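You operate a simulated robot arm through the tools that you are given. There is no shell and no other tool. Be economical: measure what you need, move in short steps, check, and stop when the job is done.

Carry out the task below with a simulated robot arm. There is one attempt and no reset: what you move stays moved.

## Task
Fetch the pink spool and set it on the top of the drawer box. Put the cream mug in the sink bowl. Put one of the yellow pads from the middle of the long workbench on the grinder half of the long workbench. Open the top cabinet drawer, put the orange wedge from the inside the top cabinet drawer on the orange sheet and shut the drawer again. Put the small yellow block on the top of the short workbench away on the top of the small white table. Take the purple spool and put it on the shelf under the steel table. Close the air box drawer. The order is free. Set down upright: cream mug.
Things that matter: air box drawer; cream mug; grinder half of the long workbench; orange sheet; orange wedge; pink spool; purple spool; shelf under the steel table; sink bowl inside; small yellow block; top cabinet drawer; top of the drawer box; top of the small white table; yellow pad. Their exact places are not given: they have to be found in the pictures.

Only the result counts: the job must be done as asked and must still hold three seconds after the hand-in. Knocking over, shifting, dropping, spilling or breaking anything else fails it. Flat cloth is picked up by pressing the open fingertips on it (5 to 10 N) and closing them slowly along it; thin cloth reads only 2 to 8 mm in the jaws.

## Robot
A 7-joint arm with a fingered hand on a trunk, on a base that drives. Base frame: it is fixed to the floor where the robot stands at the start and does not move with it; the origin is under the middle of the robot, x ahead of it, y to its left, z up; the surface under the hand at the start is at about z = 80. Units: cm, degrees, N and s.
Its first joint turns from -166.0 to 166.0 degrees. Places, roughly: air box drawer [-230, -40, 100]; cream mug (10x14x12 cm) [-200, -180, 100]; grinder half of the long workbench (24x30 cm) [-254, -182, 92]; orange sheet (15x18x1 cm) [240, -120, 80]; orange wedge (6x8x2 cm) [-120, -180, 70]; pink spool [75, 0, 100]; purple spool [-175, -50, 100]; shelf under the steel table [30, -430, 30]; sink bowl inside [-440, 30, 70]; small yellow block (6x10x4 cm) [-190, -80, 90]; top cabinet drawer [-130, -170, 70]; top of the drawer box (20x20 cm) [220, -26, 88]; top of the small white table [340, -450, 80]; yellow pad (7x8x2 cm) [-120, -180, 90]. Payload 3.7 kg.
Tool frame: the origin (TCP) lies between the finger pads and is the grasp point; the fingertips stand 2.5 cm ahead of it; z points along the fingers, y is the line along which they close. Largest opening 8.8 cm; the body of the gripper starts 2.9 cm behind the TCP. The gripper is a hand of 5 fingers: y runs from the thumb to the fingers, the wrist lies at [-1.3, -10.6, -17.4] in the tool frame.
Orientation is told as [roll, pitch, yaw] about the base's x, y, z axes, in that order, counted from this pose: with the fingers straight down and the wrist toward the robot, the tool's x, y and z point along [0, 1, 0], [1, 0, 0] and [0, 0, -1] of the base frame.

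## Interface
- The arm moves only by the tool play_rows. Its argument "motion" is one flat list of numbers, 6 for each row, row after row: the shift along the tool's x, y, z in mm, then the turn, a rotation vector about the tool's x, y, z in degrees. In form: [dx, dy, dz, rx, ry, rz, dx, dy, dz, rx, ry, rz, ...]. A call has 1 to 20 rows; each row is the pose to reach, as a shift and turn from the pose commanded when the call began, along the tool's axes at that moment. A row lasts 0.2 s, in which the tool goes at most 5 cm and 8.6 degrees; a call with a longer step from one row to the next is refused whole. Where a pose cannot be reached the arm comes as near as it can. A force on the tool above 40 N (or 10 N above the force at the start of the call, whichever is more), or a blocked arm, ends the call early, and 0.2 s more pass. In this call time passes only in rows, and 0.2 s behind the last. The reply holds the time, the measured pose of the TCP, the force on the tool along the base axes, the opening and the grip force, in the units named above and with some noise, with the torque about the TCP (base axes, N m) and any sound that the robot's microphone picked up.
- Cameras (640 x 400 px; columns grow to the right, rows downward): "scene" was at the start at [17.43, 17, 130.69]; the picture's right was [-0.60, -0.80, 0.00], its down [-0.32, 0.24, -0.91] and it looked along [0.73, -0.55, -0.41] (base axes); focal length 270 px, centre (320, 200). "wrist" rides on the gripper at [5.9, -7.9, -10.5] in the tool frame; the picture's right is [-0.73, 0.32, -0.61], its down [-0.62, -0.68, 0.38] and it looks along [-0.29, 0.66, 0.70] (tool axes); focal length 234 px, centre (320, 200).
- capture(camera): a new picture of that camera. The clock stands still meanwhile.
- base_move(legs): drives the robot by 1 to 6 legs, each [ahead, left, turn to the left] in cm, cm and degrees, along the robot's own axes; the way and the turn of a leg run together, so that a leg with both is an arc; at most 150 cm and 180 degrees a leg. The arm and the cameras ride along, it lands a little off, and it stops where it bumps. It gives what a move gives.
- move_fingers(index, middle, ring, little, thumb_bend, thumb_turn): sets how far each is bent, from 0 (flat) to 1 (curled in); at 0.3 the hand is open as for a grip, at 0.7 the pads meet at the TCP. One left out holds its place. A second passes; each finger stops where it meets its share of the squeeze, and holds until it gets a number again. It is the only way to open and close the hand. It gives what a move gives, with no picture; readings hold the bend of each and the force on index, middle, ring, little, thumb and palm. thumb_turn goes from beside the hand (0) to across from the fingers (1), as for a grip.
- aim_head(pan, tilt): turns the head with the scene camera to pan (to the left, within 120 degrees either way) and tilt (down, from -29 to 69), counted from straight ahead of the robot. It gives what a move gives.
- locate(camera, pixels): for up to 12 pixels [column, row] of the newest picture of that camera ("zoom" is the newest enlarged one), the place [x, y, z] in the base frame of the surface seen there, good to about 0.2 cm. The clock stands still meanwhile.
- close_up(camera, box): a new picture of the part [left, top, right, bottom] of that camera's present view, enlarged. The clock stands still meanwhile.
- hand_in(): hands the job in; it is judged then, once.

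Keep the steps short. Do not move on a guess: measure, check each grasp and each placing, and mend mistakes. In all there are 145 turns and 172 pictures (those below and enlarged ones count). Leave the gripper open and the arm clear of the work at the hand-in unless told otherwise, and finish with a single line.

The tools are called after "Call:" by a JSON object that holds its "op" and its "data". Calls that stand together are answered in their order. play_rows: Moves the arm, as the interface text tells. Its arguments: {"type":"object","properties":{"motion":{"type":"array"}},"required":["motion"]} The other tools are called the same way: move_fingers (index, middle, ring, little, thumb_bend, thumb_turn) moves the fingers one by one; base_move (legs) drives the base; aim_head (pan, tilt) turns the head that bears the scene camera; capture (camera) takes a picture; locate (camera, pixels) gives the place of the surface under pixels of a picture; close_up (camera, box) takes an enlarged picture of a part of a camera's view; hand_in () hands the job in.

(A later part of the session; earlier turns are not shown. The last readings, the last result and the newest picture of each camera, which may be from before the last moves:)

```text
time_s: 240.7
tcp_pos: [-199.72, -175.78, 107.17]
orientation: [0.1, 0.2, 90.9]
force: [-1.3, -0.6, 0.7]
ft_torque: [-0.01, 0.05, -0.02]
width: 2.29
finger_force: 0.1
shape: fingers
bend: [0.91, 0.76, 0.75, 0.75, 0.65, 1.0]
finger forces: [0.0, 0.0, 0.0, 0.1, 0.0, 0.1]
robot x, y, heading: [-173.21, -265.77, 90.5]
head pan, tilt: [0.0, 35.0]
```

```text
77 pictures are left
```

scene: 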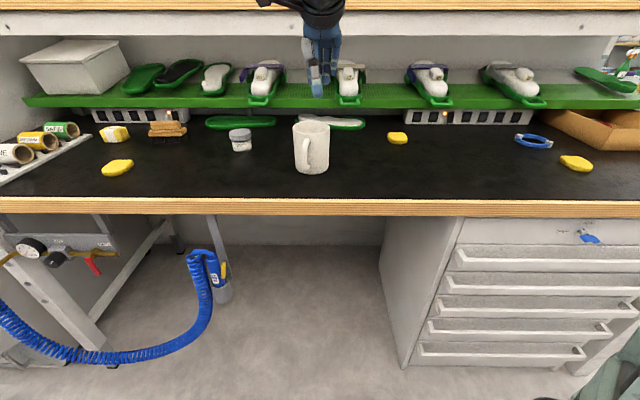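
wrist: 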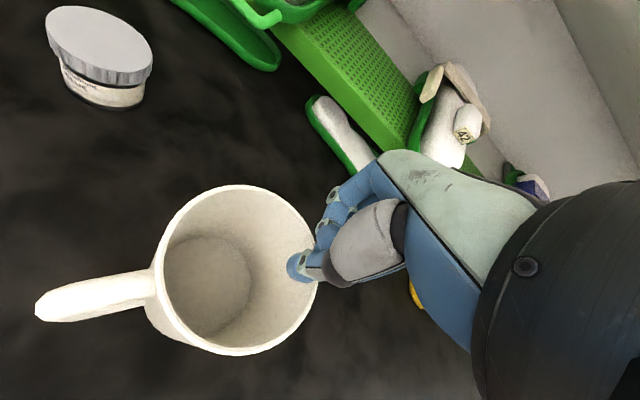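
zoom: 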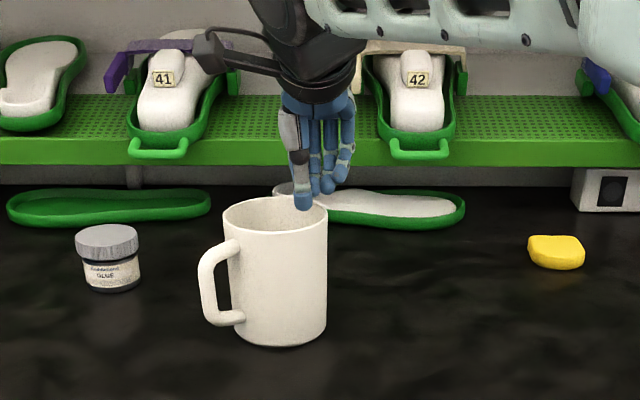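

The mug slipped free and stands upright on the bench, with the handle to the left. I lift the hand, open it wide and measure again.

Call:
{"op": "play_rows", "data": {"motion": [0, 0, -20, 0, 0, 0, 0, 0, -50, 0, 0, 0, 0, 0, -75, 0, 0, 0]}}

Call:
{"op": "move_fingers", "data": {"index": 0.15, "middle": 0.15, "ring": 0.15, "little": 0.15, "thumb_bend": 0.1}}

Call:
{"op": "close_up", "data": {"camera": "scene", "box": [255, 100, 375, 180]}}

Call:
{"op": "locate", "data": {"camera": "zoom", "pixels": [[193, 105], [305, 105], [250, 85], [250, 122], [210, 90], [290, 90], [200, 260], [300, 260], [155, 160], [250, 280]]}}

```text
time_s: 241.5
tcp_pos: [-199.55, -175.67, 114.91]
orientation: [0.1, 0.3, 91.0]
force: [0.1, 0.2, 0.2]
ft_torque: [0.0, 0.01, 0.02]
width: 2.28
finger_force: 0.1
shape: fingers
bend: [0.91, 0.76, 0.75, 0.75, 0.65, 1.0]
finger forces: [0.0, 0.1, 0.0, 0.0, 0.0, 0.0]
robot x, y, heading: [-173.19, -265.59, 90.5]
head pan, tilt: [0.0, 35.0]
```

```text
time_s: 242.5
tcp_pos: [-199.54, -175.71, 114.84]
orientation: [0.2, 0.2, 90.8]
force: [-0.3, 0.2, -0.3]
ft_torque: [0.0, 0.01, 0.0]
width: 11.44
finger_force: 0.1
shape: fingers
bend: [0.15, 0.15, 0.15, 0.15, 0.1, 1.0]
finger forces: [0.0, 0.1, 0.1, 0.1, 0.1, 0.1]
robot x, y, heading: [-172.97, -265.74, 90.7]
head pan, tilt: [0.0, 35.0]
```

```text
5.00 times, centred on (315, 140) of scene
```

zoom: 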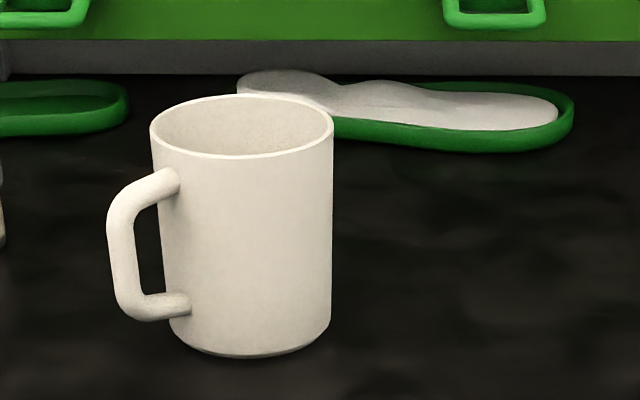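

```text
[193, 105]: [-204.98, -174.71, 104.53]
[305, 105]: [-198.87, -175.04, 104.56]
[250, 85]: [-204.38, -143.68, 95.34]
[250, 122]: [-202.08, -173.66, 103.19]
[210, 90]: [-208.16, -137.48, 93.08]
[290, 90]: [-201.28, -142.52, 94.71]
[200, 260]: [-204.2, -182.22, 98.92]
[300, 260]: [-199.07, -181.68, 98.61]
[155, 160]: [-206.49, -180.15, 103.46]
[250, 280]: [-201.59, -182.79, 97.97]
```

Mug centre is now ≈(−202.1,−178.2). I go down over it with the hand opened to 11.4 cm.

Call:
{"op": "play_rows", "data": {"motion": [13, -12, 0, 0, 0, 0, 26, -25, 0, 0, 0, 0, 26, -25, 25, 0, 0, 0, 26, -25, 50, 0, 0, 0, 26, -25, 75, 0, 0, 0, 26, -25, 95, 0, 0, 0, 26, -25, 110, 0, 0, 0, 26, -25, 120, 0, 0, 0, 26, -25, 125, 0, 0, 0]}}

Call:
{"op": "close_up", "data": {"camera": "scene", "box": [230, 50, 400, 190]}}

Call:
{"op": "capture", "data": {"camera": "wrist"}}

```text
time_s: 244.6
tcp_pos: [-202.29, -178.38, 103.17]
orientation: [0.5, -0.5, 91.1]
force: [0.1, -4.0, 16.0]
ft_torque: [-0.22, 0.01, -0.01]
width: 12.07
finger_force: 10.5
shape: fingers
bend: [0.12, 0.15, 0.15, 0.15, 0.03, 1.0]
finger forces: [6.6, 0.0, 0.1, 0.0, 13.8, 0.0]
robot x, y, heading: [-173.5, -265.57, 90.6]
head pan, tilt: [0.0, 35.0]
stopped in row 9: the force on the tool passed its limit at 41 N (the readings are from after the stop); the commanded pose is now the measured one
```

```text
2.86 times, centred on (315, 120) of scene
```

zoom: 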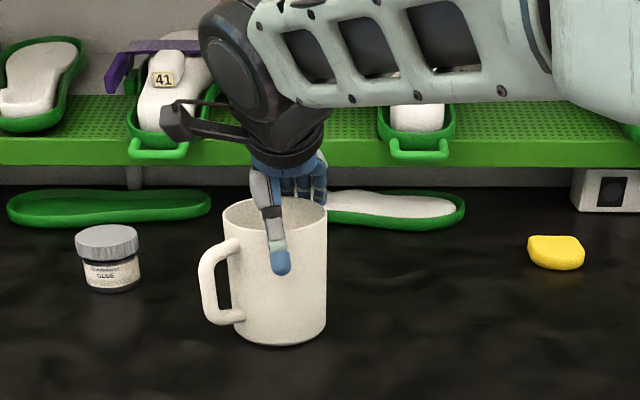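

```text
74 pictures are left
```

wrist: 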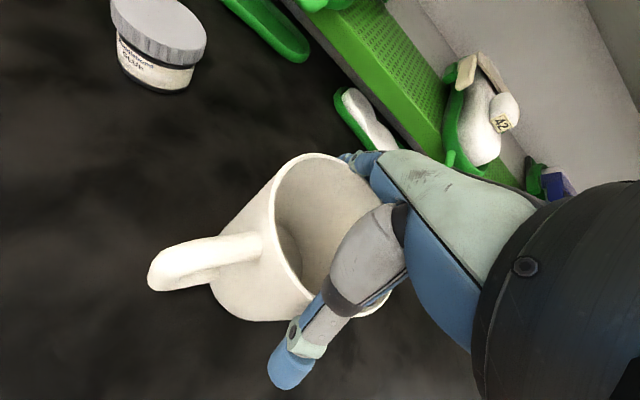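

The thumb and fingers straddle the mug; the palm touched the rim. I ease up 5 mm and close moderately.

Call:
{"op": "play_rows", "data": {"motion": [0, 0, -3, 0, 0, 0, 0, 0, -6, 0, 0, 0]}}

Call:
{"op": "move_fingers", "data": {"index": 0.6, "middle": 0.6, "ring": 0.6, "little": 0.6, "thumb_bend": 0.6}}

Call:
{"op": "close_up", "data": {"camera": "scene", "box": [230, 50, 400, 190]}}

```text
time_s: 245.2
tcp_pos: [-202.12, -178.31, 103.37]
orientation: [0.3, -0.2, 91.1]
force: [-0.3, -0.5, 0.2]
ft_torque: [0.02, 0.01, 0.0]
width: 11.95
finger_force: 4.4
shape: fingers
bend: [0.12, 0.15, 0.15, 0.15, 0.06, 1.0]
finger forces: [4.1, 0.1, 0.0, 0.0, 4.5, 0.1]
robot x, y, heading: [-173.35, -265.36, 90.6]
head pan, tilt: [0.0, 35.0]
```

```text
time_s: 246.2
tcp_pos: [-202.11, -178.45, 103.6]
orientation: [0.4, -0.3, 91.0]
force: [1.6, 0.3, 16.1]
ft_torque: [0.05, -0.09, 0.18]
width: 10.81
finger_force: 45.3
shape: fingers
bend: [0.15, 0.26, 0.34, 0.54, 0.23, 0.97]
finger forces: [14.5, 10.2, 10.9, 7.4, 48.2, 0.0]
robot x, y, heading: [-173.25, -265.7, 90.7]
head pan, tilt: [0.0, 35.0]
```

```text
2.86 times, centred on (315, 120) of scene
```

zoom: 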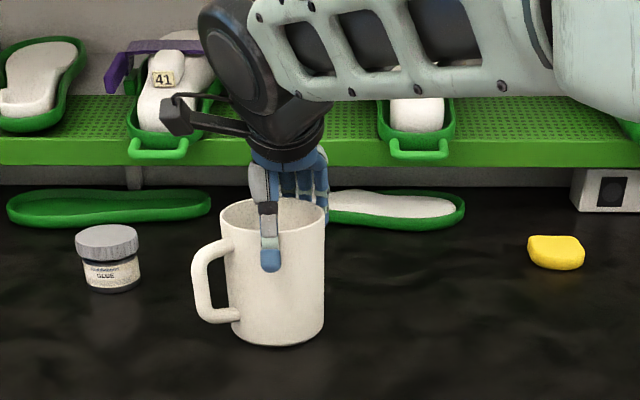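

Firm grip (45 N). I lift slowly and check.

Call:
{"op": "play_rows", "data": {"motion": [0, 0, -6, 0, 0, 0, 0, 0, -15, 0, 0, 0, 0, 0, -30, 0, 0, 0, 0, -10, -50, 0, 0, 0, 0, -30, -75, 0, 0, 0, 0, -55, -100, 0, 0, 0, 0, -80, -130, 0, 0, 0, 0, -110, -160, 0, 0, 0]}}

Call:
{"op": "close_up", "data": {"camera": "scene", "box": [210, 0, 440, 190]}}

```text
time_s: 248.0
tcp_pos: [-201.88, -189.46, 119.43]
orientation: [0.3, -0.2, 91.0]
force: [0.1, -0.7, -0.7]
ft_torque: [-0.01, -0.02, -0.02]
width: 10.67
finger_force: 40.8
shape: fingers
bend: [0.15, 0.26, 0.35, 0.54, 0.27, 0.96]
finger forces: [12.7, 10.4, 9.7, 6.6, 41.5, 0.0]
robot x, y, heading: [-173.21, -265.74, 90.4]
head pan, tilt: [0.0, 35.0]
```

```text
2.11 times, centred on (325, 95) of scene
```

zoom: 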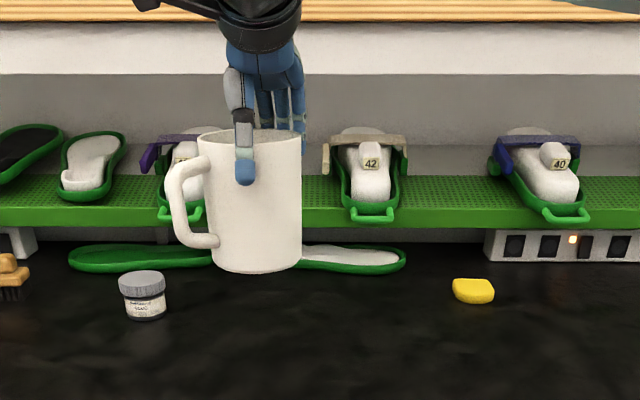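

The mug is held upright. I draw the arm in and drive round toward the sink, in stages.

Call:
{"op": "play_rows", "data": {"motion": [-30, -25, 0, 0, 0, 0, -60, -50, 0, 0, 0, 0, -90, -75, 0, 0, 0, 0, -120, -100, 0, 0, 0, 0, -150, -125, 0, 0, 0, 0, -180, -150, 0, 0, 0, 0]}}

Call:
{"op": "base_move", "data": {"legs": [[0, 0, -90], [150, 0, 0], [0, 0, 90]]}}

```text
time_s: 249.4
tcp_pos: [-183.59, -204.16, 119.19]
orientation: [0.4, -0.1, 91.0]
force: [0.1, -0.2, -1.9]
ft_torque: [-0.02, -0.03, -0.02]
width: 10.66
finger_force: 39.5
shape: fingers
bend: [0.15, 0.26, 0.35, 0.54, 0.28, 0.96]
finger forces: [12.6, 10.2, 9.6, 6.6, 41.1, 0.0]
robot x, y, heading: [-173.45, -265.49, 90.7]
head pan, tilt: [0.0, 35.0]
```

```text
time_s: 264.4
tcp_pos: [-31.7, -199.96, 119.23]
orientation: [0.4, -0.3, 90.0]
force: [0.0, 0.5, -1.6]
ft_torque: [-0.02, -0.06, 0.0]
width: 10.48
finger_force: 37.1
shape: fingers
bend: [0.16, 0.26, 0.35, 0.54, 0.31, 0.96]
finger forces: [11.3, 9.6, 9.0, 6.3, 37.7, 0.0]
robot x, y, heading: [-22.33, -261.93, 89.6]
head pan, tilt: [0.0, 35.0]
```

Call:
{"op": "base_move", "data": {"legs": [[150, 0, 0], [150, 0, 0], [32, 0, 0], [0, 0, 90], [150, 0, 0]]}}

Call:
{"op": "aim_head", "data": {"pan": 0, "tilt": 25}}

Call:
{"op": "capture", "data": {"camera": "scene"}}

```text
time_s: 291.6
tcp_pos: [-236.59, 54.04, 119.28]
orientation: [0.4, -0.4, -177.9]
force: [0.0, 0.0, -0.3]
ft_torque: [0.01, 0.04, 0.01]
width: 10.36
finger_force: 34.8
shape: fingers
bend: [0.16, 0.26, 0.35, 0.55, 0.32, 0.96]
finger forces: [10.9, 9.3, 9.0, 5.0, 35.2, 0.0]
robot x, y, heading: [-175.36, 65.15, -178.0]
head pan, tilt: [0.0, 35.0]
```

```text
time_s: 292.3
tcp_pos: [-236.7, 54.03, 119.23]
orientation: [0.2, -0.3, -177.9]
force: [-0.6, 0.0, -2.0]
ft_torque: [0.01, -0.01, -0.01]
width: 10.41
finger_force: 33.9
shape: fingers
bend: [0.16, 0.26, 0.35, 0.55, 0.32, 0.96]
finger forces: [10.9, 9.3, 9.0, 5.0, 35.2, 0.1]
robot x, y, heading: [-175.17, 65.51, -178.2]
head pan, tilt: [0.0, 25.0]
```

```text
71 pictures are left
```

scene: 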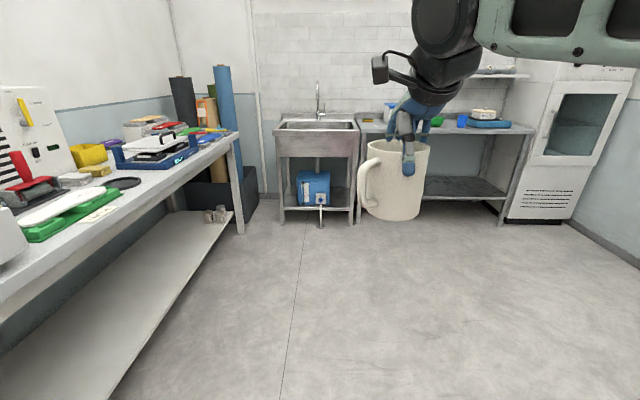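

The sink is at (318,125). I measure it.

Call:
{"op": "locate", "data": {"camera": "scene", "pixels": [[276, 132], [358, 130], [285, 120], [350, 121], [318, 124], [318, 110], [318, 82], [318, 132]]}}

Call:
{"op": "base_move", "data": {"legs": [[140, 0, -2]]}}

Call:
{"op": "aim_head", "data": {"pan": 10, "tilt": 35}}

Call:
{"op": "capture", "data": {"camera": "scene"}}

Call:
{"op": "locate", "data": {"camera": "scene", "pixels": [[320, 200], [300, 200], [340, 200], [280, 200], [320, 180], [320, 220], [360, 200], [260, 220], [240, 200], [320, 160]]}}

```text
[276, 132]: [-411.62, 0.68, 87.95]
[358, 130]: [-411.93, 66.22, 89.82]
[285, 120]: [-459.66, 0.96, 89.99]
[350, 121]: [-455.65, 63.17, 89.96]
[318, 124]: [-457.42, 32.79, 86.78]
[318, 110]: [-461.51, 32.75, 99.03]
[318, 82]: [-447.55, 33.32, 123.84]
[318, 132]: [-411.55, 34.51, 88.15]
```

```text
time_s: 299.3
tcp_pos: [-377.7, 56.65, 119.25]
orientation: [0.5, -0.4, 179.1]
force: [0.5, -0.1, -1.4]
ft_torque: [-0.01, -0.05, 0.01]
width: 10.38
finger_force: 34.5
shape: fingers
bend: [0.16, 0.26, 0.35, 0.55, 0.33, 0.96]
finger forces: [10.9, 9.2, 9.1, 5.0, 35.1, 0.0]
robot x, y, heading: [-315.68, 64.56, 178.8]
head pan, tilt: [0.0, 25.0]
```

```text
time_s: 300.0
tcp_pos: [-377.74, 56.62, 119.22]
orientation: [0.4, -0.2, 179.1]
force: [-0.6, 0.3, -1.3]
ft_torque: [-0.04, 0.0, -0.02]
width: 10.37
finger_force: 34.9
shape: fingers
bend: [0.16, 0.26, 0.35, 0.55, 0.33, 0.96]
finger forces: [10.9, 9.3, 9.0, 5.0, 35.2, 0.0]
robot x, y, heading: [-316.28, 64.77, 178.9]
head pan, tilt: [10.0, 35.0]
```

```text
70 pictures are left
```

scene: 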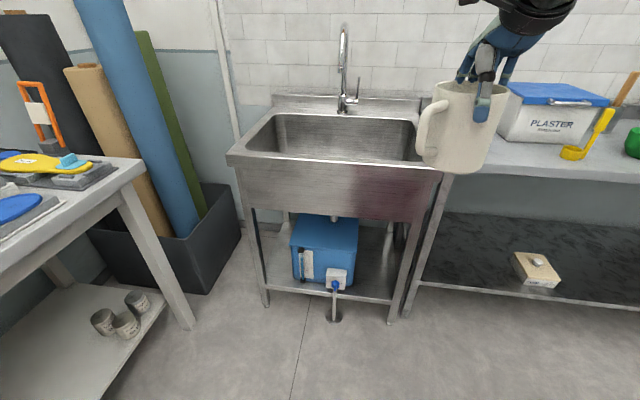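

```text
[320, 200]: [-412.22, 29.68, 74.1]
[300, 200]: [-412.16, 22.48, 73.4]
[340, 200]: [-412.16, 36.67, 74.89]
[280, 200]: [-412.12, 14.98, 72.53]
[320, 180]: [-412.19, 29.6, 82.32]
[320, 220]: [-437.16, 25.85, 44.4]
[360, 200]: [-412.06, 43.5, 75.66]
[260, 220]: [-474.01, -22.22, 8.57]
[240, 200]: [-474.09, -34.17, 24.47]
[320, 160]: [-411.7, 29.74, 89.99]
```

Sink bowl: x −411…−460, y 1…66, rim z 90. I move left 36 and ahead 40 to get over it.

Call:
{"op": "base_move", "data": {"legs": [[0, 36, 0], [40, 0, 0]]}}

Call:
{"op": "aim_head", "data": {"pan": 5, "tilt": 45}}

Call:
{"op": "capture", "data": {"camera": "scene"}}

Call:
{"op": "locate", "data": {"camera": "scene", "pixels": [[320, 150], [280, 150], [360, 150], [320, 130], [320, 170], [280, 130], [240, 150], [320, 190], [400, 150]]}}

```text
time_s: 304.4
tcp_pos: [-418.81, 21.56, 119.17]
orientation: [0.4, -0.3, 178.8]
force: [0.0, -0.1, -1.2]
ft_torque: [0.02, -0.04, -0.01]
width: 10.37
finger_force: 34.8
shape: fingers
bend: [0.16, 0.26, 0.35, 0.55, 0.33, 0.96]
finger forces: [11.0, 9.3, 9.0, 5.0, 35.1, 0.0]
robot x, y, heading: [-356.79, 28.81, 178.4]
head pan, tilt: [10.0, 35.0]
```

```text
time_s: 305.2
tcp_pos: [-418.78, 21.52, 119.26]
orientation: [0.4, -0.2, 178.7]
force: [0.0, 0.2, -1.4]
ft_torque: [-0.01, 0.03, 0.0]
width: 10.39
finger_force: 34.7
shape: fingers
bend: [0.16, 0.26, 0.35, 0.55, 0.33, 0.96]
finger forces: [10.9, 9.3, 9.0, 5.1, 35.1, 0.0]
robot x, y, heading: [-356.73, 29.27, 178.3]
head pan, tilt: [5.0, 45.0]
```

```text
69 pictures are left
```

scene: 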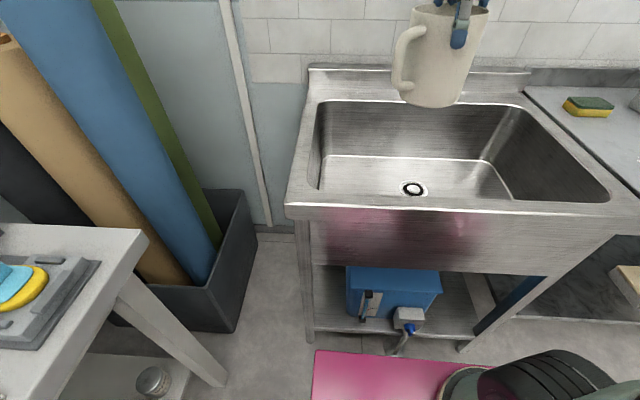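

```text
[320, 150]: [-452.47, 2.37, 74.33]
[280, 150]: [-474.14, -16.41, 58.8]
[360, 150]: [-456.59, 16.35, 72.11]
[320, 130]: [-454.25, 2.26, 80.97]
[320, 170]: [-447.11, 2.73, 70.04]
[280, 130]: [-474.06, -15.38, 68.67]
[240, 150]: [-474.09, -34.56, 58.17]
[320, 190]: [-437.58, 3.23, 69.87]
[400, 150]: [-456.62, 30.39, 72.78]
```

Bowl bottom z≈69.9. I bring the mug to (−436,20) and lower it.

Call:
{"op": "play_rows", "data": {"motion": [4, 40, 0, 0, 0, 0, 8, 80, 0, 0, 0, 0, 12, 120, 0, 0, 0, 0, 16, 150, 0, 0, 0, 0, 18, 170, 15, 0, 0, 0, 18, 170, 50, 0, 0, 0, 18, 170, 85, 0, 0, 0, 18, 170, 120, 0, 0, 0, 18, 170, 155, 0, 0, 0, 18, 170, 190, 0, 0, 0, 18, 170, 225, 0, 0, 0, 18, 170, 260, 0, 0, 0, 18, 170, 295, 0, 0, 0, 18, 170, 325, 0, 0, 0, 18, 170, 350, 0, 0, 0, 18, 170, 365, 0, 0, 0]}}

Call:
{"op": "capture", "data": {"camera": "scene"}}

```text
time_s: 308.6
tcp_pos: [-436.1, 19.84, 82.87]
orientation: [0.4, -0.3, 178.7]
force: [0.1, 0.8, -1.4]
ft_torque: [-0.02, 0.01, 0.01]
width: 10.31
finger_force: 33.3
shape: fingers
bend: [0.16, 0.26, 0.35, 0.55, 0.33, 0.96]
finger forces: [10.5, 9.4, 8.8, 4.7, 33.6, 0.1]
robot x, y, heading: [-356.83, 29.41, 178.0]
head pan, tilt: [5.0, 45.0]
```

```text
68 pictures are left
```

scene: 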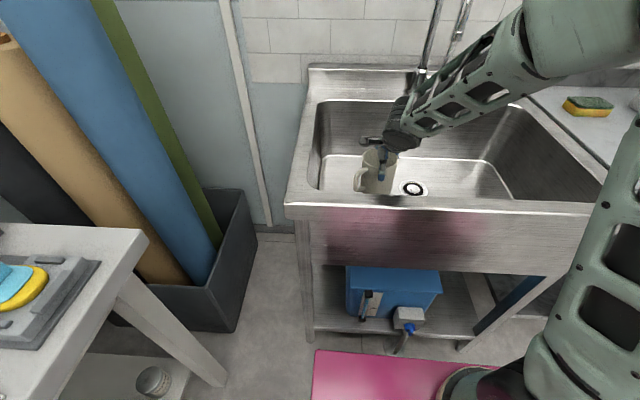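

Call:
{"op": "play_rows", "data": {"motion": [0, 0, 8, 0, 0, 0, 0, 0, 15, 0, 0, 0, 0, 0, 20, 0, 0, 0, 0, 0, 24, 0, 0, 0, 0, 0, 28, 0, 0, 0]}}

Call:
{"op": "close_up", "data": {"camera": "scene", "box": [310, 100, 470, 210]}}

```text
time_s: 309.8
tcp_pos: [-435.93, 19.92, 80.42]
orientation: [0.4, -0.5, 178.7]
force: [5.2, 2.6, 23.4]
ft_torque: [0.0, 0.55, -0.03]
width: 10.39
finger_force: 39.2
shape: fingers
bend: [0.15, 0.26, 0.35, 0.56, 0.33, 0.96]
finger forces: [13.5, 9.5, 9.3, 5.1, 40.4, 0.0]
robot x, y, heading: [-356.99, 29.38, 178.1]
head pan, tilt: [5.0, 45.0]
```

```text
3.64 times, centred on (390, 155) of scene
```

zoom: 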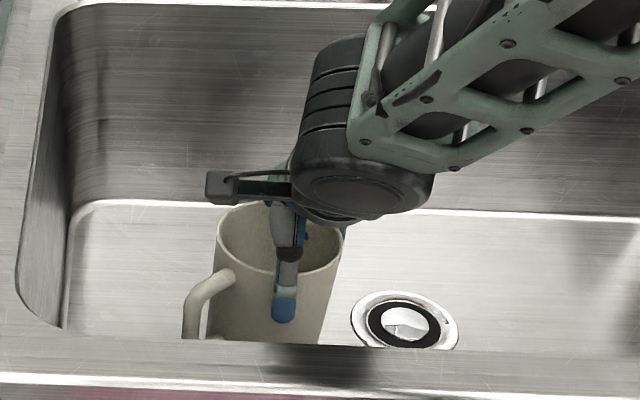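

The mug touches the bowl bottom (23 N). I ease up 2 mm, open in two stages and lift out.

Call:
{"op": "play_rows", "data": {"motion": [0, 0, -1, 0, 0, 0, 0, 0, -2, 0, 0, 0]}}

Call:
{"op": "move_fingers", "data": {"index": 0.1, "middle": 0.2, "ring": 0.25, "little": 0.35, "thumb_bend": 0.2}}

Call:
{"op": "move_fingers", "data": {"index": 0.08, "middle": 0.1, "ring": 0.12, "little": 0.15, "thumb_bend": 0.0}}

Call:
{"op": "play_rows", "data": {"motion": [0, 0, -5, 0, 0, 0, 0, 0, -15, 0, 0, 0, 0, 0, -40, 0, 0, 0, 0, 0, -80, 0, 0, 0, 0, 0, -120, 0, 0, 0, 0, 0, -160, 0, 0, 0, 0, 0, -200, 0, 0, 0, 0, 0, -240, 0, 0, 0, 0, 0, -280, 0, 0, 0, 0, -10, -320, 0, 0, 0, 0, -20, -360, 0, 0, 0]}}

Call:
{"op": "close_up", "data": {"camera": "scene", "box": [290, 60, 530, 220]}}

```text
time_s: 310.4
tcp_pos: [-435.97, 19.94, 80.4]
orientation: [0.4, -0.3, 178.7]
force: [3.2, 3.8, 21.0]
ft_torque: [-0.01, 0.58, -0.13]
width: 10.4
finger_force: 37.8
shape: fingers
bend: [0.15, 0.26, 0.35, 0.56, 0.33, 0.96]
finger forces: [13.5, 9.7, 9.3, 5.2, 38.2, 0.0]
robot x, y, heading: [-356.93, 29.21, 178.2]
head pan, tilt: [5.0, 45.0]
```

```text
time_s: 311.4
tcp_pos: [-435.97, 19.92, 80.25]
orientation: [0.3, -0.3, 178.7]
force: [0.1, -0.2, -0.1]
ft_torque: [-0.03, 0.04, -0.01]
width: 11.59
finger_force: 1.1
shape: fingers
bend: [0.1, 0.2, 0.25, 0.35, 0.19, 1.0]
finger forces: [0.3, 0.0, 0.4, 0.4, 1.2, 0.0]
robot x, y, heading: [-356.72, 29.38, 178.5]
head pan, tilt: [5.0, 45.0]
```

```text
time_s: 312.4
tcp_pos: [-436.13, 19.96, 80.32]
orientation: [0.4, -0.3, 178.7]
force: [0.0, -0.1, -0.9]
ft_torque: [0.02, -0.03, 0.02]
width: 12.46
finger_force: 0.1
shape: fingers
bend: [0.08, 0.1, 0.12, 0.15, 0.0, 1.0]
finger forces: [0.1, 0.1, 0.0, 0.1, 0.0, 0.1]
robot x, y, heading: [-356.94, 29.27, 178.2]
head pan, tilt: [5.0, 45.0]
```

```text
time_s: 314.8
tcp_pos: [-433.57, 20.04, 116.42]
orientation: [0.4, -0.2, 178.6]
force: [0.2, 0.0, 0.8]
ft_torque: [0.01, 0.04, 0.05]
width: 12.44
finger_force: 0.1
shape: fingers
bend: [0.08, 0.1, 0.12, 0.15, 0.0, 1.0]
finger forces: [0.0, 0.0, 0.0, 0.1, 0.0, 0.0]
robot x, y, heading: [-356.75, 29.27, 178.2]
head pan, tilt: [5.0, 45.0]
```

```text
2.50 times, centred on (410, 140) of scene
```

zoom: 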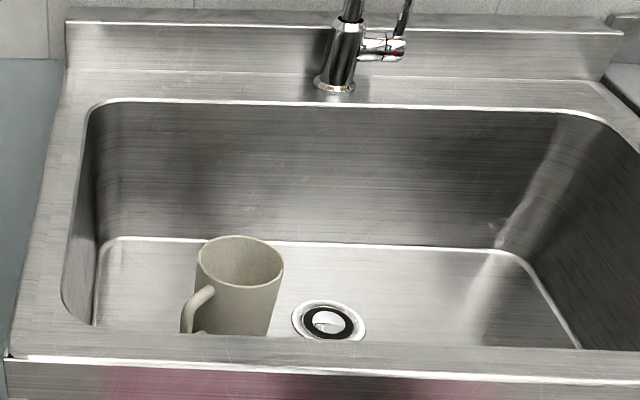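

The mug stands upright in the sink. Next is the air box drawer: I back off and drive in front of it.

Call:
{"op": "base_move", "data": {"legs": [[-20, 0, 0], [0, -38, 0], [-107, 0, 0], [0, 0, 92]]}}

Call:
{"op": "aim_head", "data": {"pan": 0, "tilt": 30}}

Call:
{"op": "capture", "data": {"camera": "scene"}}

```text
time_s: 327.2
tcp_pos: [-219.05, -11.68, 116.43]
orientation: [0.4, -0.4, -89.3]
force: [-0.1, 0.3, -0.5]
ft_torque: [0.02, 0.02, 0.01]
width: 12.43
finger_force: 0.0
shape: fingers
bend: [0.08, 0.1, 0.12, 0.15, 0.0, 1.0]
finger forces: [0.0, 0.0, 0.0, 0.0, 0.0, 0.1]
robot x, y, heading: [-230.57, 64.46, -89.6]
head pan, tilt: [5.0, 45.0]
```

```text
time_s: 328.0
tcp_pos: [-219.11, -11.65, 116.45]
orientation: [0.4, -0.3, -89.3]
force: [-0.5, 0.8, -0.1]
ft_torque: [-0.02, -0.02, 0.03]
width: 12.45
finger_force: 0.2
shape: fingers
bend: [0.08, 0.1, 0.12, 0.15, 0.0, 1.0]
finger forces: [0.1, 0.1, 0.0, 0.1, 0.1, 0.0]
robot x, y, heading: [-230.47, 64.36, -89.7]
head pan, tilt: [0.0, 30.0]
```

```text
65 pictures are left
```

scene: 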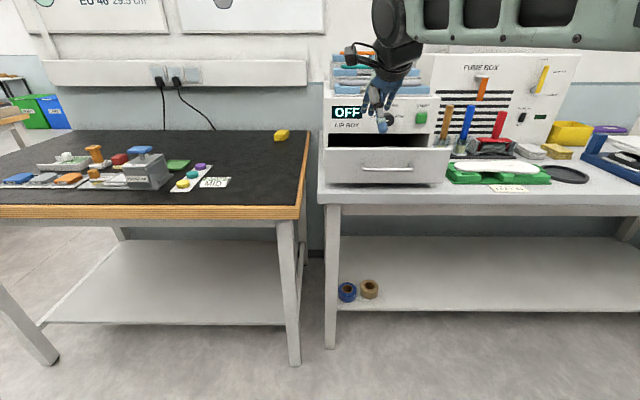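

Call:
{"op": "locate", "data": {"camera": "scene", "pixels": [[328, 160], [448, 160], [388, 160], [388, 178], [388, 169], [365, 169], [412, 169], [336, 120], [430, 118], [388, 140], [388, 195], [281, 135]]}}

Call:
{"op": "close_up", "data": {"camera": "scene", "box": [310, 60, 470, 200]}}

```text
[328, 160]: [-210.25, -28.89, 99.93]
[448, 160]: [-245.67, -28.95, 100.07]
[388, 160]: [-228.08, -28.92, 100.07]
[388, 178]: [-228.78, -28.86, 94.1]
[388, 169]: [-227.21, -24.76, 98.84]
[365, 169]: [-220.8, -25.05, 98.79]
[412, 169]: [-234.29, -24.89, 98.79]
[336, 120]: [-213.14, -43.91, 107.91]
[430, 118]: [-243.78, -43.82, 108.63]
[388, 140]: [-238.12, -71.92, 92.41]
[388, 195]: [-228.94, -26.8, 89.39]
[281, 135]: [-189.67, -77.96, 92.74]
```

```text
2.86 times, centred on (390, 130) of scene
```

zoom: 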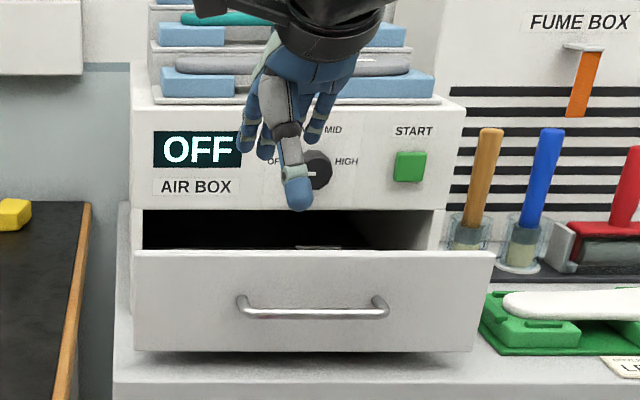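

The drawer front is at y −28.9, the box face at −43.9, so about 15 cm to push. I make a fist, lower it and come in front of the handle.

Call:
{"op": "play_rows", "data": {"motion": [-12, -28, 20, 0, 0, 0, -24, -56, 42, 0, 0, 0, -36, -84, 65, 0, 0, 0, -48, -112, 88, 0, 0, 0, -60, -140, 111, 0, 0, 0, -72, -168, 134, 0, 0, 0, -82, -190, 155, 0, 0, 0, -90, -200, 174, 0, 0, 0]}}

Call:
{"op": "move_fingers", "data": {"index": 0.7, "middle": 0.7, "ring": 0.7, "little": 0.7, "thumb_bend": 0.7}}

Call:
{"op": "base_move", "data": {"legs": [[20, 0, 0]]}}

Call:
{"op": "play_rows", "data": {"motion": [0, 20, 0, 0, 0, 0, 0, 40, 0, 0, 0, 0, 0, 60, 0, 0, 0, 0, 0, 80, 0, 0, 0, 0, 0, 100, 0, 0, 0, 0, 0, 115, 0, 0, 0, 0, 0, 130, 0, 0, 0, 0]}}

Call:
{"op": "capture", "data": {"camera": "scene"}}

```text
time_s: 329.8
tcp_pos: [-228.23, 8.13, 98.89]
orientation: [0.4, -0.4, -89.3]
force: [0.1, 0.7, -0.2]
ft_torque: [0.01, 0.02, -0.03]
width: 12.44
finger_force: 0.1
shape: fingers
bend: [0.08, 0.1, 0.12, 0.15, 0.0, 1.0]
finger forces: [0.1, 0.0, 0.1, 0.1, 0.0, 0.1]
robot x, y, heading: [-230.98, 64.55, -89.8]
head pan, tilt: [0.0, 30.0]
```

```text
time_s: 330.8
tcp_pos: [-228.28, 8.0, 98.83]
orientation: [0.3, -0.3, -89.2]
force: [-0.8, 1.0, 0.4]
ft_torque: [-0.03, -0.02, 0.02]
width: 0.0
finger_force: 0.1
shape: fingers
bend: [0.7, 0.7, 0.7, 0.7, 0.7, 1.0]
finger forces: [0.0, 0.0, 0.0, 0.0, 0.0, 0.0]
robot x, y, heading: [-230.41, 64.52, -89.4]
head pan, tilt: [0.0, 30.0]
```

```text
time_s: 332.4
tcp_pos: [-228.12, -11.69, 98.86]
orientation: [0.4, -0.3, -89.2]
force: [-0.1, 0.5, -0.7]
ft_torque: [0.01, 0.0, 0.0]
width: 0.02
finger_force: 0.1
shape: fingers
bend: [0.7, 0.7, 0.7, 0.7, 0.7, 1.0]
finger forces: [0.0, 0.0, 0.1, 0.0, 0.0, 0.1]
robot x, y, heading: [-230.74, 44.89, -89.4]
head pan, tilt: [0.0, 30.0]
```

```text
time_s: 334.0
tcp_pos: [-227.91, -24.76, 98.89]
orientation: [0.3, -0.3, -89.1]
force: [0.3, 0.0, 0.4]
ft_torque: [0.0, -0.01, 0.02]
width: 0.01
finger_force: 0.0
shape: fingers
bend: [0.7, 0.7, 0.7, 0.7, 0.7, 1.0]
finger forces: [0.1, 0.0, 0.1, 0.0, 0.0, 0.1]
robot x, y, heading: [-230.67, 45.01, -89.5]
head pan, tilt: [0.0, 30.0]
```

```text
63 pictures are left
```

scene: 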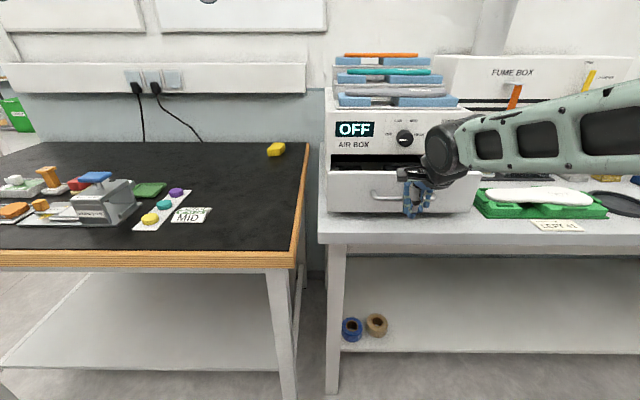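

No contact force yet. I keep pushing ahead slowly.

Call:
{"op": "play_rows", "data": {"motion": [0, 12, 0, 0, 0, 0, 0, 24, 0, 0, 0, 0, 0, 36, 0, 0, 0, 0, 0, 48, 0, 0, 0, 0, 0, 60, 0, 0, 0, 0, 0, 72, 0, 0, 0, 0, 0, 84, 0, 0, 0, 0, 0, 96, 0, 0, 0, 0, 0, 108, 0, 0, 0, 0, 0, 120, 0, 0, 0, 0]}}

Call:
{"op": "close_up", "data": {"camera": "scene", "box": [310, 80, 510, 230]}}

```text
time_s: 336.2
tcp_pos: [-227.74, -36.42, 99.14]
orientation: [0.3, -0.2, -89.1]
force: [-1.1, 33.0, 12.0]
ft_torque: [-0.15, 0.19, -0.39]
width: 0.01
finger_force: 17.2
shape: fingers
bend: [0.7, 0.71, 0.71, 0.7, 0.68, 1.0]
finger forces: [5.9, 16.2, 11.7, 0.0, 0.1, 0.0]
robot x, y, heading: [-230.88, 45.18, -89.5]
head pan, tilt: [0.0, 30.0]
```

```text
2.67 times, centred on (410, 155) of scene
```

zoom: 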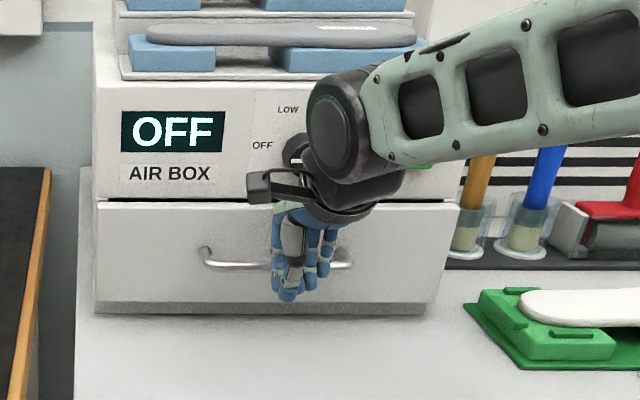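

33 N: it seems closed. I back off and verify the panel position.

Call:
{"op": "play_rows", "data": {"motion": [0, -15, 0, 0, 0, 0, 0, -45, -20, 0, 0, 0, 0, -80, -50, 0, 0, 0, 0, -120, -70, 0, 0, 0, 0, -160, -90, 0, 0, 0]}}

Call:
{"op": "capture", "data": {"camera": "scene"}}

Call:
{"op": "locate", "data": {"camera": "scene", "pixels": [[345, 185], [350, 165], [380, 165], [460, 185], [345, 145], [360, 175]]}}

Call:
{"op": "close_up", "data": {"camera": "scene", "box": [310, 100, 490, 230]}}

```text
time_s: 337.4
tcp_pos: [-228.16, -20.61, 107.8]
orientation: [0.3, -0.2, -89.2]
force: [0.1, -1.0, -0.6]
ft_torque: [0.0, 0.03, -0.03]
width: 0.0
finger_force: 0.1
shape: fingers
bend: [0.7, 0.7, 0.7, 0.7, 0.7, 1.0]
finger forces: [0.0, 0.1, 0.0, 0.0, 0.1, 0.0]
robot x, y, heading: [-231.04, 44.78, -89.6]
head pan, tilt: [0.0, 30.0]
```

```text
61 pictures are left
```

scene: 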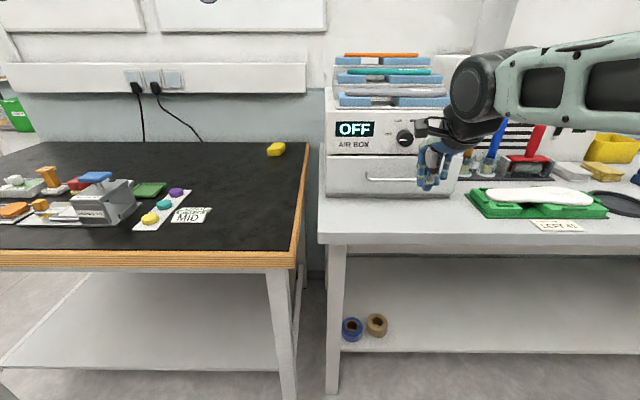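

```text
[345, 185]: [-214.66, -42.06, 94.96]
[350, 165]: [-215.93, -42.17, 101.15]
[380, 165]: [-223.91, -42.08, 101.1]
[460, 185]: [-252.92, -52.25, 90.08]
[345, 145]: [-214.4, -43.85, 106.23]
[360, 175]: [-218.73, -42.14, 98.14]
```

```text
3.08 times, centred on (400, 165) of scene
```

zoom: 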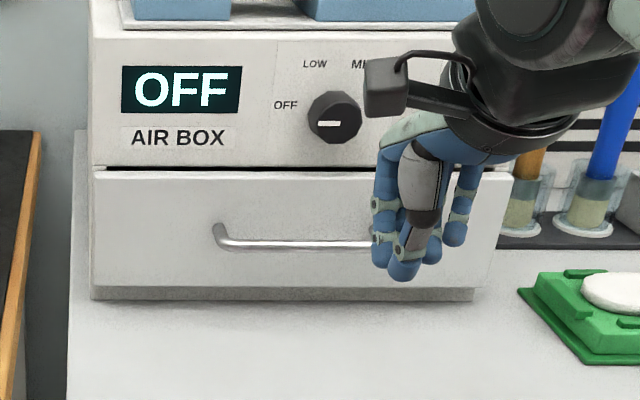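

The air box drawer is shut (panel y −42.1 against the face). Next, the yellow block at (275,149). I raise the hand and shift left.

Call:
{"op": "play_rows", "data": {"motion": [0, 0, -40, 0, 0, 0, 0, 0, -80, 0, 0, 0, 0, 0, -110, 0, 0, 0]}}

Call:
{"op": "base_move", "data": {"legs": [[0, 43, 0], [22, 0, 0]]}}

Call:
{"op": "aim_head", "data": {"pan": 5, "tilt": 35}}

Call:
{"op": "capture", "data": {"camera": "scene"}}

```text
time_s: 338.2
tcp_pos: [-228.12, -20.63, 119.07]
orientation: [0.3, -0.1, -89.2]
force: [0.7, -0.2, -0.3]
ft_torque: [-0.01, 0.02, 0.01]
width: 0.0
finger_force: 0.1
shape: fingers
bend: [0.7, 0.7, 0.7, 0.7, 0.7, 1.0]
finger forces: [0.0, 0.1, 0.0, 0.1, 0.1, 0.0]
robot x, y, heading: [-230.81, 45.28, -89.4]
head pan, tilt: [0.0, 30.0]
```

```text
time_s: 342.1
tcp_pos: [-185.89, -42.38, 118.99]
orientation: [0.4, -0.4, -89.6]
force: [-0.5, 0.2, -0.5]
ft_torque: [-0.03, 0.0, -0.02]
width: 0.0
finger_force: 0.1
shape: fingers
bend: [0.7, 0.7, 0.7, 0.7, 0.7, 1.0]
finger forces: [0.1, 0.0, 0.0, 0.0, 0.0, 0.0]
robot x, y, heading: [-188.2, 23.49, -90.1]
head pan, tilt: [0.0, 30.0]
```

```text
time_s: 342.7
tcp_pos: [-185.85, -42.34, 118.96]
orientation: [0.4, -0.3, -89.8]
force: [0.0, -0.1, 0.4]
ft_torque: [-0.02, 0.02, 0.0]
width: 0.0
finger_force: 0.1
shape: fingers
bend: [0.7, 0.7, 0.7, 0.7, 0.7, 1.0]
finger forces: [0.0, 0.0, 0.1, 0.2, 0.0, 0.0]
robot x, y, heading: [-187.93, 23.29, -90.1]
head pan, tilt: [5.0, 35.0]
```

```text
59 pictures are left
```

scene: 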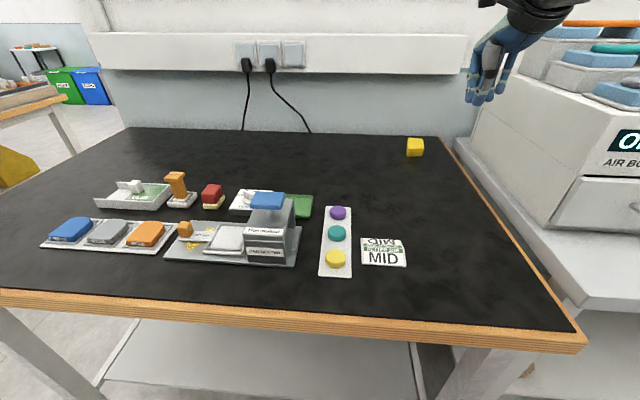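

Call:
{"op": "close_up", "data": {"camera": "scene", "box": [375, 120, 455, 180]}}

Call:
{"op": "locate", "data": {"camera": "zoom", "pixels": [[260, 155], [375, 155], [310, 200], [390, 215], [262, 280], [385, 285], [310, 120], [320, 250], [380, 190], [270, 200]]}}

Call:
{"op": "capture", "data": {"camera": "wrist"}}

Call:
{"op": "locate", "data": {"camera": "scene", "pixels": [[380, 70], [420, 100], [460, 60]]}}

```text
6.67 times, centred on (415, 150) of scene
```

zoom: 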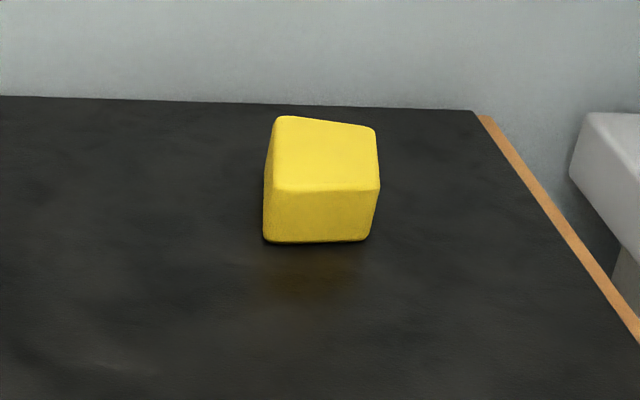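

```text
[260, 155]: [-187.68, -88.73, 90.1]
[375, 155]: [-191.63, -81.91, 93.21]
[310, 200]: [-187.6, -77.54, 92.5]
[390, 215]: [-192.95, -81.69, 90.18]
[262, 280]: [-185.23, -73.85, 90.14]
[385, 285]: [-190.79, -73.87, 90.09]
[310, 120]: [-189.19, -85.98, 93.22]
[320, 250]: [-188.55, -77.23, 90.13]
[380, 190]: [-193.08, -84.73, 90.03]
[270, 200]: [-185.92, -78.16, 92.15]
```

```text
57 pictures are left
```

wrist: 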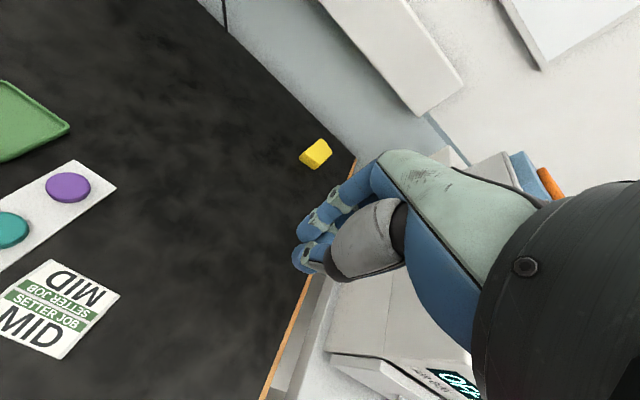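

```text
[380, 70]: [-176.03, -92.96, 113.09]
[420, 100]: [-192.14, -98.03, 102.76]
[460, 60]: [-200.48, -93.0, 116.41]
```

The block: x −186…−191.5, y −77.5…−86, top 93.2. I move 3 cm nearer, open the hand and reach over it.

Call:
{"op": "move_fingers", "data": {"index": 0.2, "middle": 0.2, "ring": 0.2, "little": 0.2, "thumb_bend": 0.15}}

Call:
{"op": "base_move", "data": {"legs": [[3, 0, 0]]}}

Call:
{"op": "play_rows", "data": {"motion": [-5, 40, 5, 0, 0, 0, -10, 80, 15, 0, 0, 0, -15, 120, 30, 0, 0, 0, -20, 160, 50, 0, 0, 0, -25, 200, 70, 0, 0, 0, -30, 240, 90, 0, 0, 0, -30, 280, 110, 0, 0, 0, -30, 315, 130, 0, 0, 0, -30, 340, 155, 0, 0, 0, -30, 355, 185, 0, 0, 0, -30, 362, 205, 0, 0, 0]}}

Call:
{"op": "capture", "data": {"camera": "scene"}}

Call:
{"op": "capture", "data": {"camera": "wrist"}}

```text
time_s: 343.7
tcp_pos: [-185.82, -42.3, 119.04]
orientation: [0.5, -0.3, -89.8]
force: [-0.6, -0.6, -0.2]
ft_torque: [0.01, 0.03, 0.0]
width: 10.63
finger_force: 0.1
shape: fingers
bend: [0.2, 0.2, 0.2, 0.2, 0.15, 1.0]
finger forces: [0.0, 0.0, 0.0, 0.0, 0.0, 0.0]
robot x, y, heading: [-187.95, 23.28, -90.1]
head pan, tilt: [5.0, 35.0]
```

```text
time_s: 344.6
tcp_pos: [-185.8, -45.35, 119.12]
orientation: [0.4, -0.3, -89.8]
force: [-0.1, 0.1, 0.3]
ft_torque: [0.02, 0.02, -0.01]
width: 10.61
finger_force: 0.1
shape: fingers
bend: [0.2, 0.2, 0.2, 0.2, 0.15, 1.0]
finger forces: [0.1, 0.0, 0.0, 0.0, 0.0, 0.1]
robot x, y, heading: [-188.03, 19.87, -90.3]
head pan, tilt: [5.0, 35.0]
```

```text
time_s: 347.0
tcp_pos: [-188.51, -81.62, 98.78]
orientation: [0.4, -0.3, -89.7]
force: [1.0, 0.7, 0.7]
ft_torque: [0.0, -0.04, 0.0]
width: 10.62
finger_force: 0.1
shape: fingers
bend: [0.2, 0.2, 0.2, 0.2, 0.15, 1.0]
finger forces: [0.0, 0.0, 0.0, 0.0, 0.0, 0.1]
robot x, y, heading: [-187.81, 20.06, -90.2]
head pan, tilt: [5.0, 35.0]
```

```text
56 pictures are left
```

scene: 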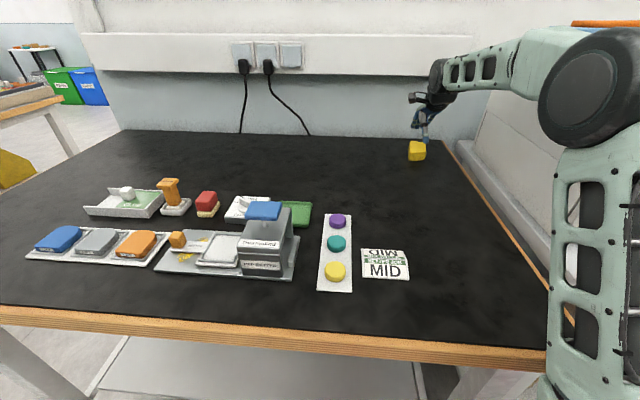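

```text
55 pictures are left
```

wrist: 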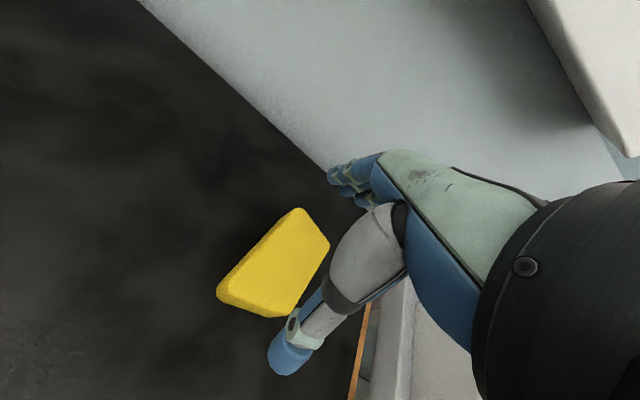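

Call:
{"op": "locate", "data": {"camera": "wrist", "pixels": [[225, 285], [283, 305], [325, 245], [298, 213], [270, 262]]}}

```text
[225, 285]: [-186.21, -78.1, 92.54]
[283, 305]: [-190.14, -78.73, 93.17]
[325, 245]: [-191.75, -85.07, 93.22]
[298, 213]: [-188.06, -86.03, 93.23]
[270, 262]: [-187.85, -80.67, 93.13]
```

I centre and go down to z≈92.9, then close.

Call:
{"op": "play_rows", "data": {"motion": [-5, 4, 15, 0, 0, 0, -5, 4, 30, 0, 0, 0, -5, 4, 42, 0, 0, 0, -5, 4, 52, 0, 0, 0, -5, 4, 58, 0, 0, 0]}}

Call:
{"op": "move_fingers", "data": {"index": 0.7, "middle": 0.7, "ring": 0.7, "little": 0.7, "thumb_bend": 0.7}}

Call:
{"op": "play_rows", "data": {"motion": [0, 0, -10, 0, 0, 0, 0, -5, -25, 0, 0, 0, 0, -10, -45, 0, 0, 0]}}

Call:
{"op": "capture", "data": {"camera": "wrist"}}

```text
time_s: 348.2
tcp_pos: [-188.96, -82.12, 93.03]
orientation: [0.3, -0.3, -89.8]
force: [-0.1, 0.0, 0.6]
ft_torque: [0.01, 0.01, -0.02]
width: 10.69
finger_force: 0.3
shape: fingers
bend: [0.2, 0.2, 0.2, 0.2, 0.15, 1.0]
finger forces: [0.5, 0.0, 0.0, 0.0, 0.2, 0.0]
robot x, y, heading: [-187.86, 20.21, -90.4]
head pan, tilt: [5.0, 35.0]
```

```text
time_s: 349.2
tcp_pos: [-188.94, -82.12, 93.19]
orientation: [0.3, -0.4, -89.7]
force: [-0.5, 0.2, 13.1]
ft_torque: [-0.16, 0.01, 0.1]
width: 9.32
finger_force: 31.3
shape: fingers
bend: [0.22, 0.4, 0.43, 0.7, 0.31, 1.0]
finger forces: [12.9, 8.1, 8.3, 0.0, 33.4, 0.1]
robot x, y, heading: [-187.78, 20.41, -90.4]
head pan, tilt: [5.0, 35.0]
```

```text
time_s: 350.0
tcp_pos: [-189.12, -81.22, 97.3]
orientation: [0.3, -0.2, -89.7]
force: [0.1, -0.5, -0.1]
ft_torque: [0.0, 0.03, 0.01]
width: 9.11
finger_force: 28.4
shape: fingers
bend: [0.22, 0.4, 0.43, 0.7, 0.35, 0.99]
finger forces: [10.3, 8.3, 9.1, 0.0, 28.6, 0.0]
robot x, y, heading: [-187.61, 20.47, -90.1]
head pan, tilt: [5.0, 35.0]
```

```text
54 pictures are left
```

wrist: 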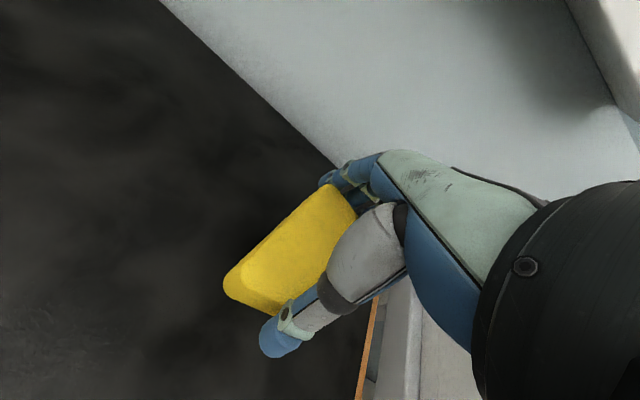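

The block is held. I retract and drive toward the small white table.

Call:
{"op": "play_rows", "data": {"motion": [0, -20, -35, 0, 0, 0, 0, -50, -65, 0, 0, 0, 0, -85, -90, 0, 0, 0, 0, -120, -115, 0, 0, 0, 0, -155, -140, 0, 0, 0, 0, -190, -165, 0, 0, 0, 0, -225, -190, 0, 0, 0, 0, -262, -205, 0, 0, 0, 0, -300, -215, 0, 0, 0, 0, -340, -215, 0, 0, 0, 0, -380, -215, 0, 0, 0]}}

Call:
{"op": "base_move", "data": {"legs": [[-40, 0, 0], [0, 0, 90], [100, 0, 0], [66, 0, 0], [0, 0, -90]]}}

```text
time_s: 352.4
tcp_pos: [-189.18, -43.06, 118.72]
orientation: [0.4, -0.2, -89.8]
force: [-0.3, -0.4, -0.8]
ft_torque: [0.0, 0.01, 0.02]
width: 9.1
finger_force: 27.9
shape: fingers
bend: [0.22, 0.4, 0.43, 0.7, 0.36, 0.99]
finger forces: [10.1, 8.4, 9.1, 0.0, 28.0, 0.1]
robot x, y, heading: [-187.91, 20.09, -90.2]
head pan, tilt: [5.0, 35.0]
```

```text
time_s: 370.6
tcp_pos: [-24.28, 1.28, 118.84]
orientation: [0.3, -0.3, -89.1]
force: [0.1, 0.0, -0.7]
ft_torque: [-0.04, 0.0, 0.0]
width: 8.99
finger_force: 26.4
shape: fingers
bend: [0.23, 0.41, 0.44, 0.7, 0.38, 0.99]
finger forces: [9.8, 8.1, 7.9, 0.0, 26.1, 0.0]
robot x, y, heading: [-23.96, 64.91, -89.5]
head pan, tilt: [5.0, 35.0]
```

Call:
{"op": "base_move", "data": {"legs": [[150, 0, 0], [150, 0, 0], [20, 0, 0], [0, 0, 90], [120, 0, 0]]}}

Call:
{"op": "aim_head", "data": {"pan": -30, "tilt": 20}}

Call:
{"op": "capture", "data": {"camera": "scene"}}

```text
time_s: 395.6
tcp_pos: [161.41, -253.27, 118.72]
orientation: [0.4, -0.3, 1.2]
force: [0.6, 1.4, 0.6]
ft_torque: [0.02, -0.01, -0.04]
width: 8.93
finger_force: 25.5
shape: fingers
bend: [0.23, 0.41, 0.44, 0.7, 0.38, 0.99]
finger forces: [9.4, 7.9, 7.8, 0.0, 25.5, 0.0]
robot x, y, heading: [98.03, -253.06, 0.8]
head pan, tilt: [5.0, 35.0]
```

```text
time_s: 396.6
tcp_pos: [161.39, -253.4, 118.8]
orientation: [0.4, -0.3, 1.2]
force: [0.7, 0.3, -0.4]
ft_torque: [0.02, 0.01, -0.02]
width: 8.91
finger_force: 25.4
shape: fingers
bend: [0.23, 0.41, 0.44, 0.7, 0.38, 0.99]
finger forces: [9.5, 7.9, 7.8, 0.0, 25.6, 0.1]
robot x, y, heading: [98.43, -253.35, 0.9]
head pan, tilt: [-30.0, 20.0]
```

```text
53 pictures are left
```

scene: 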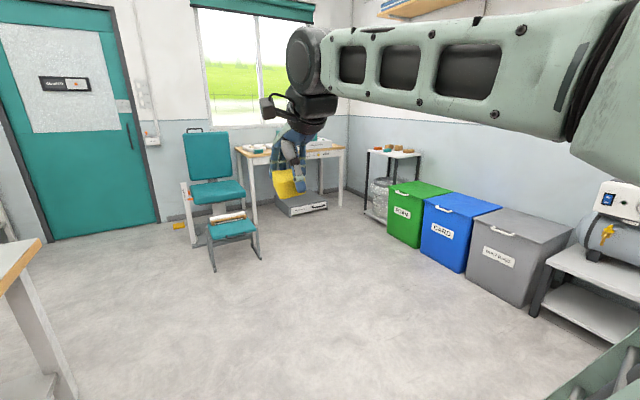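

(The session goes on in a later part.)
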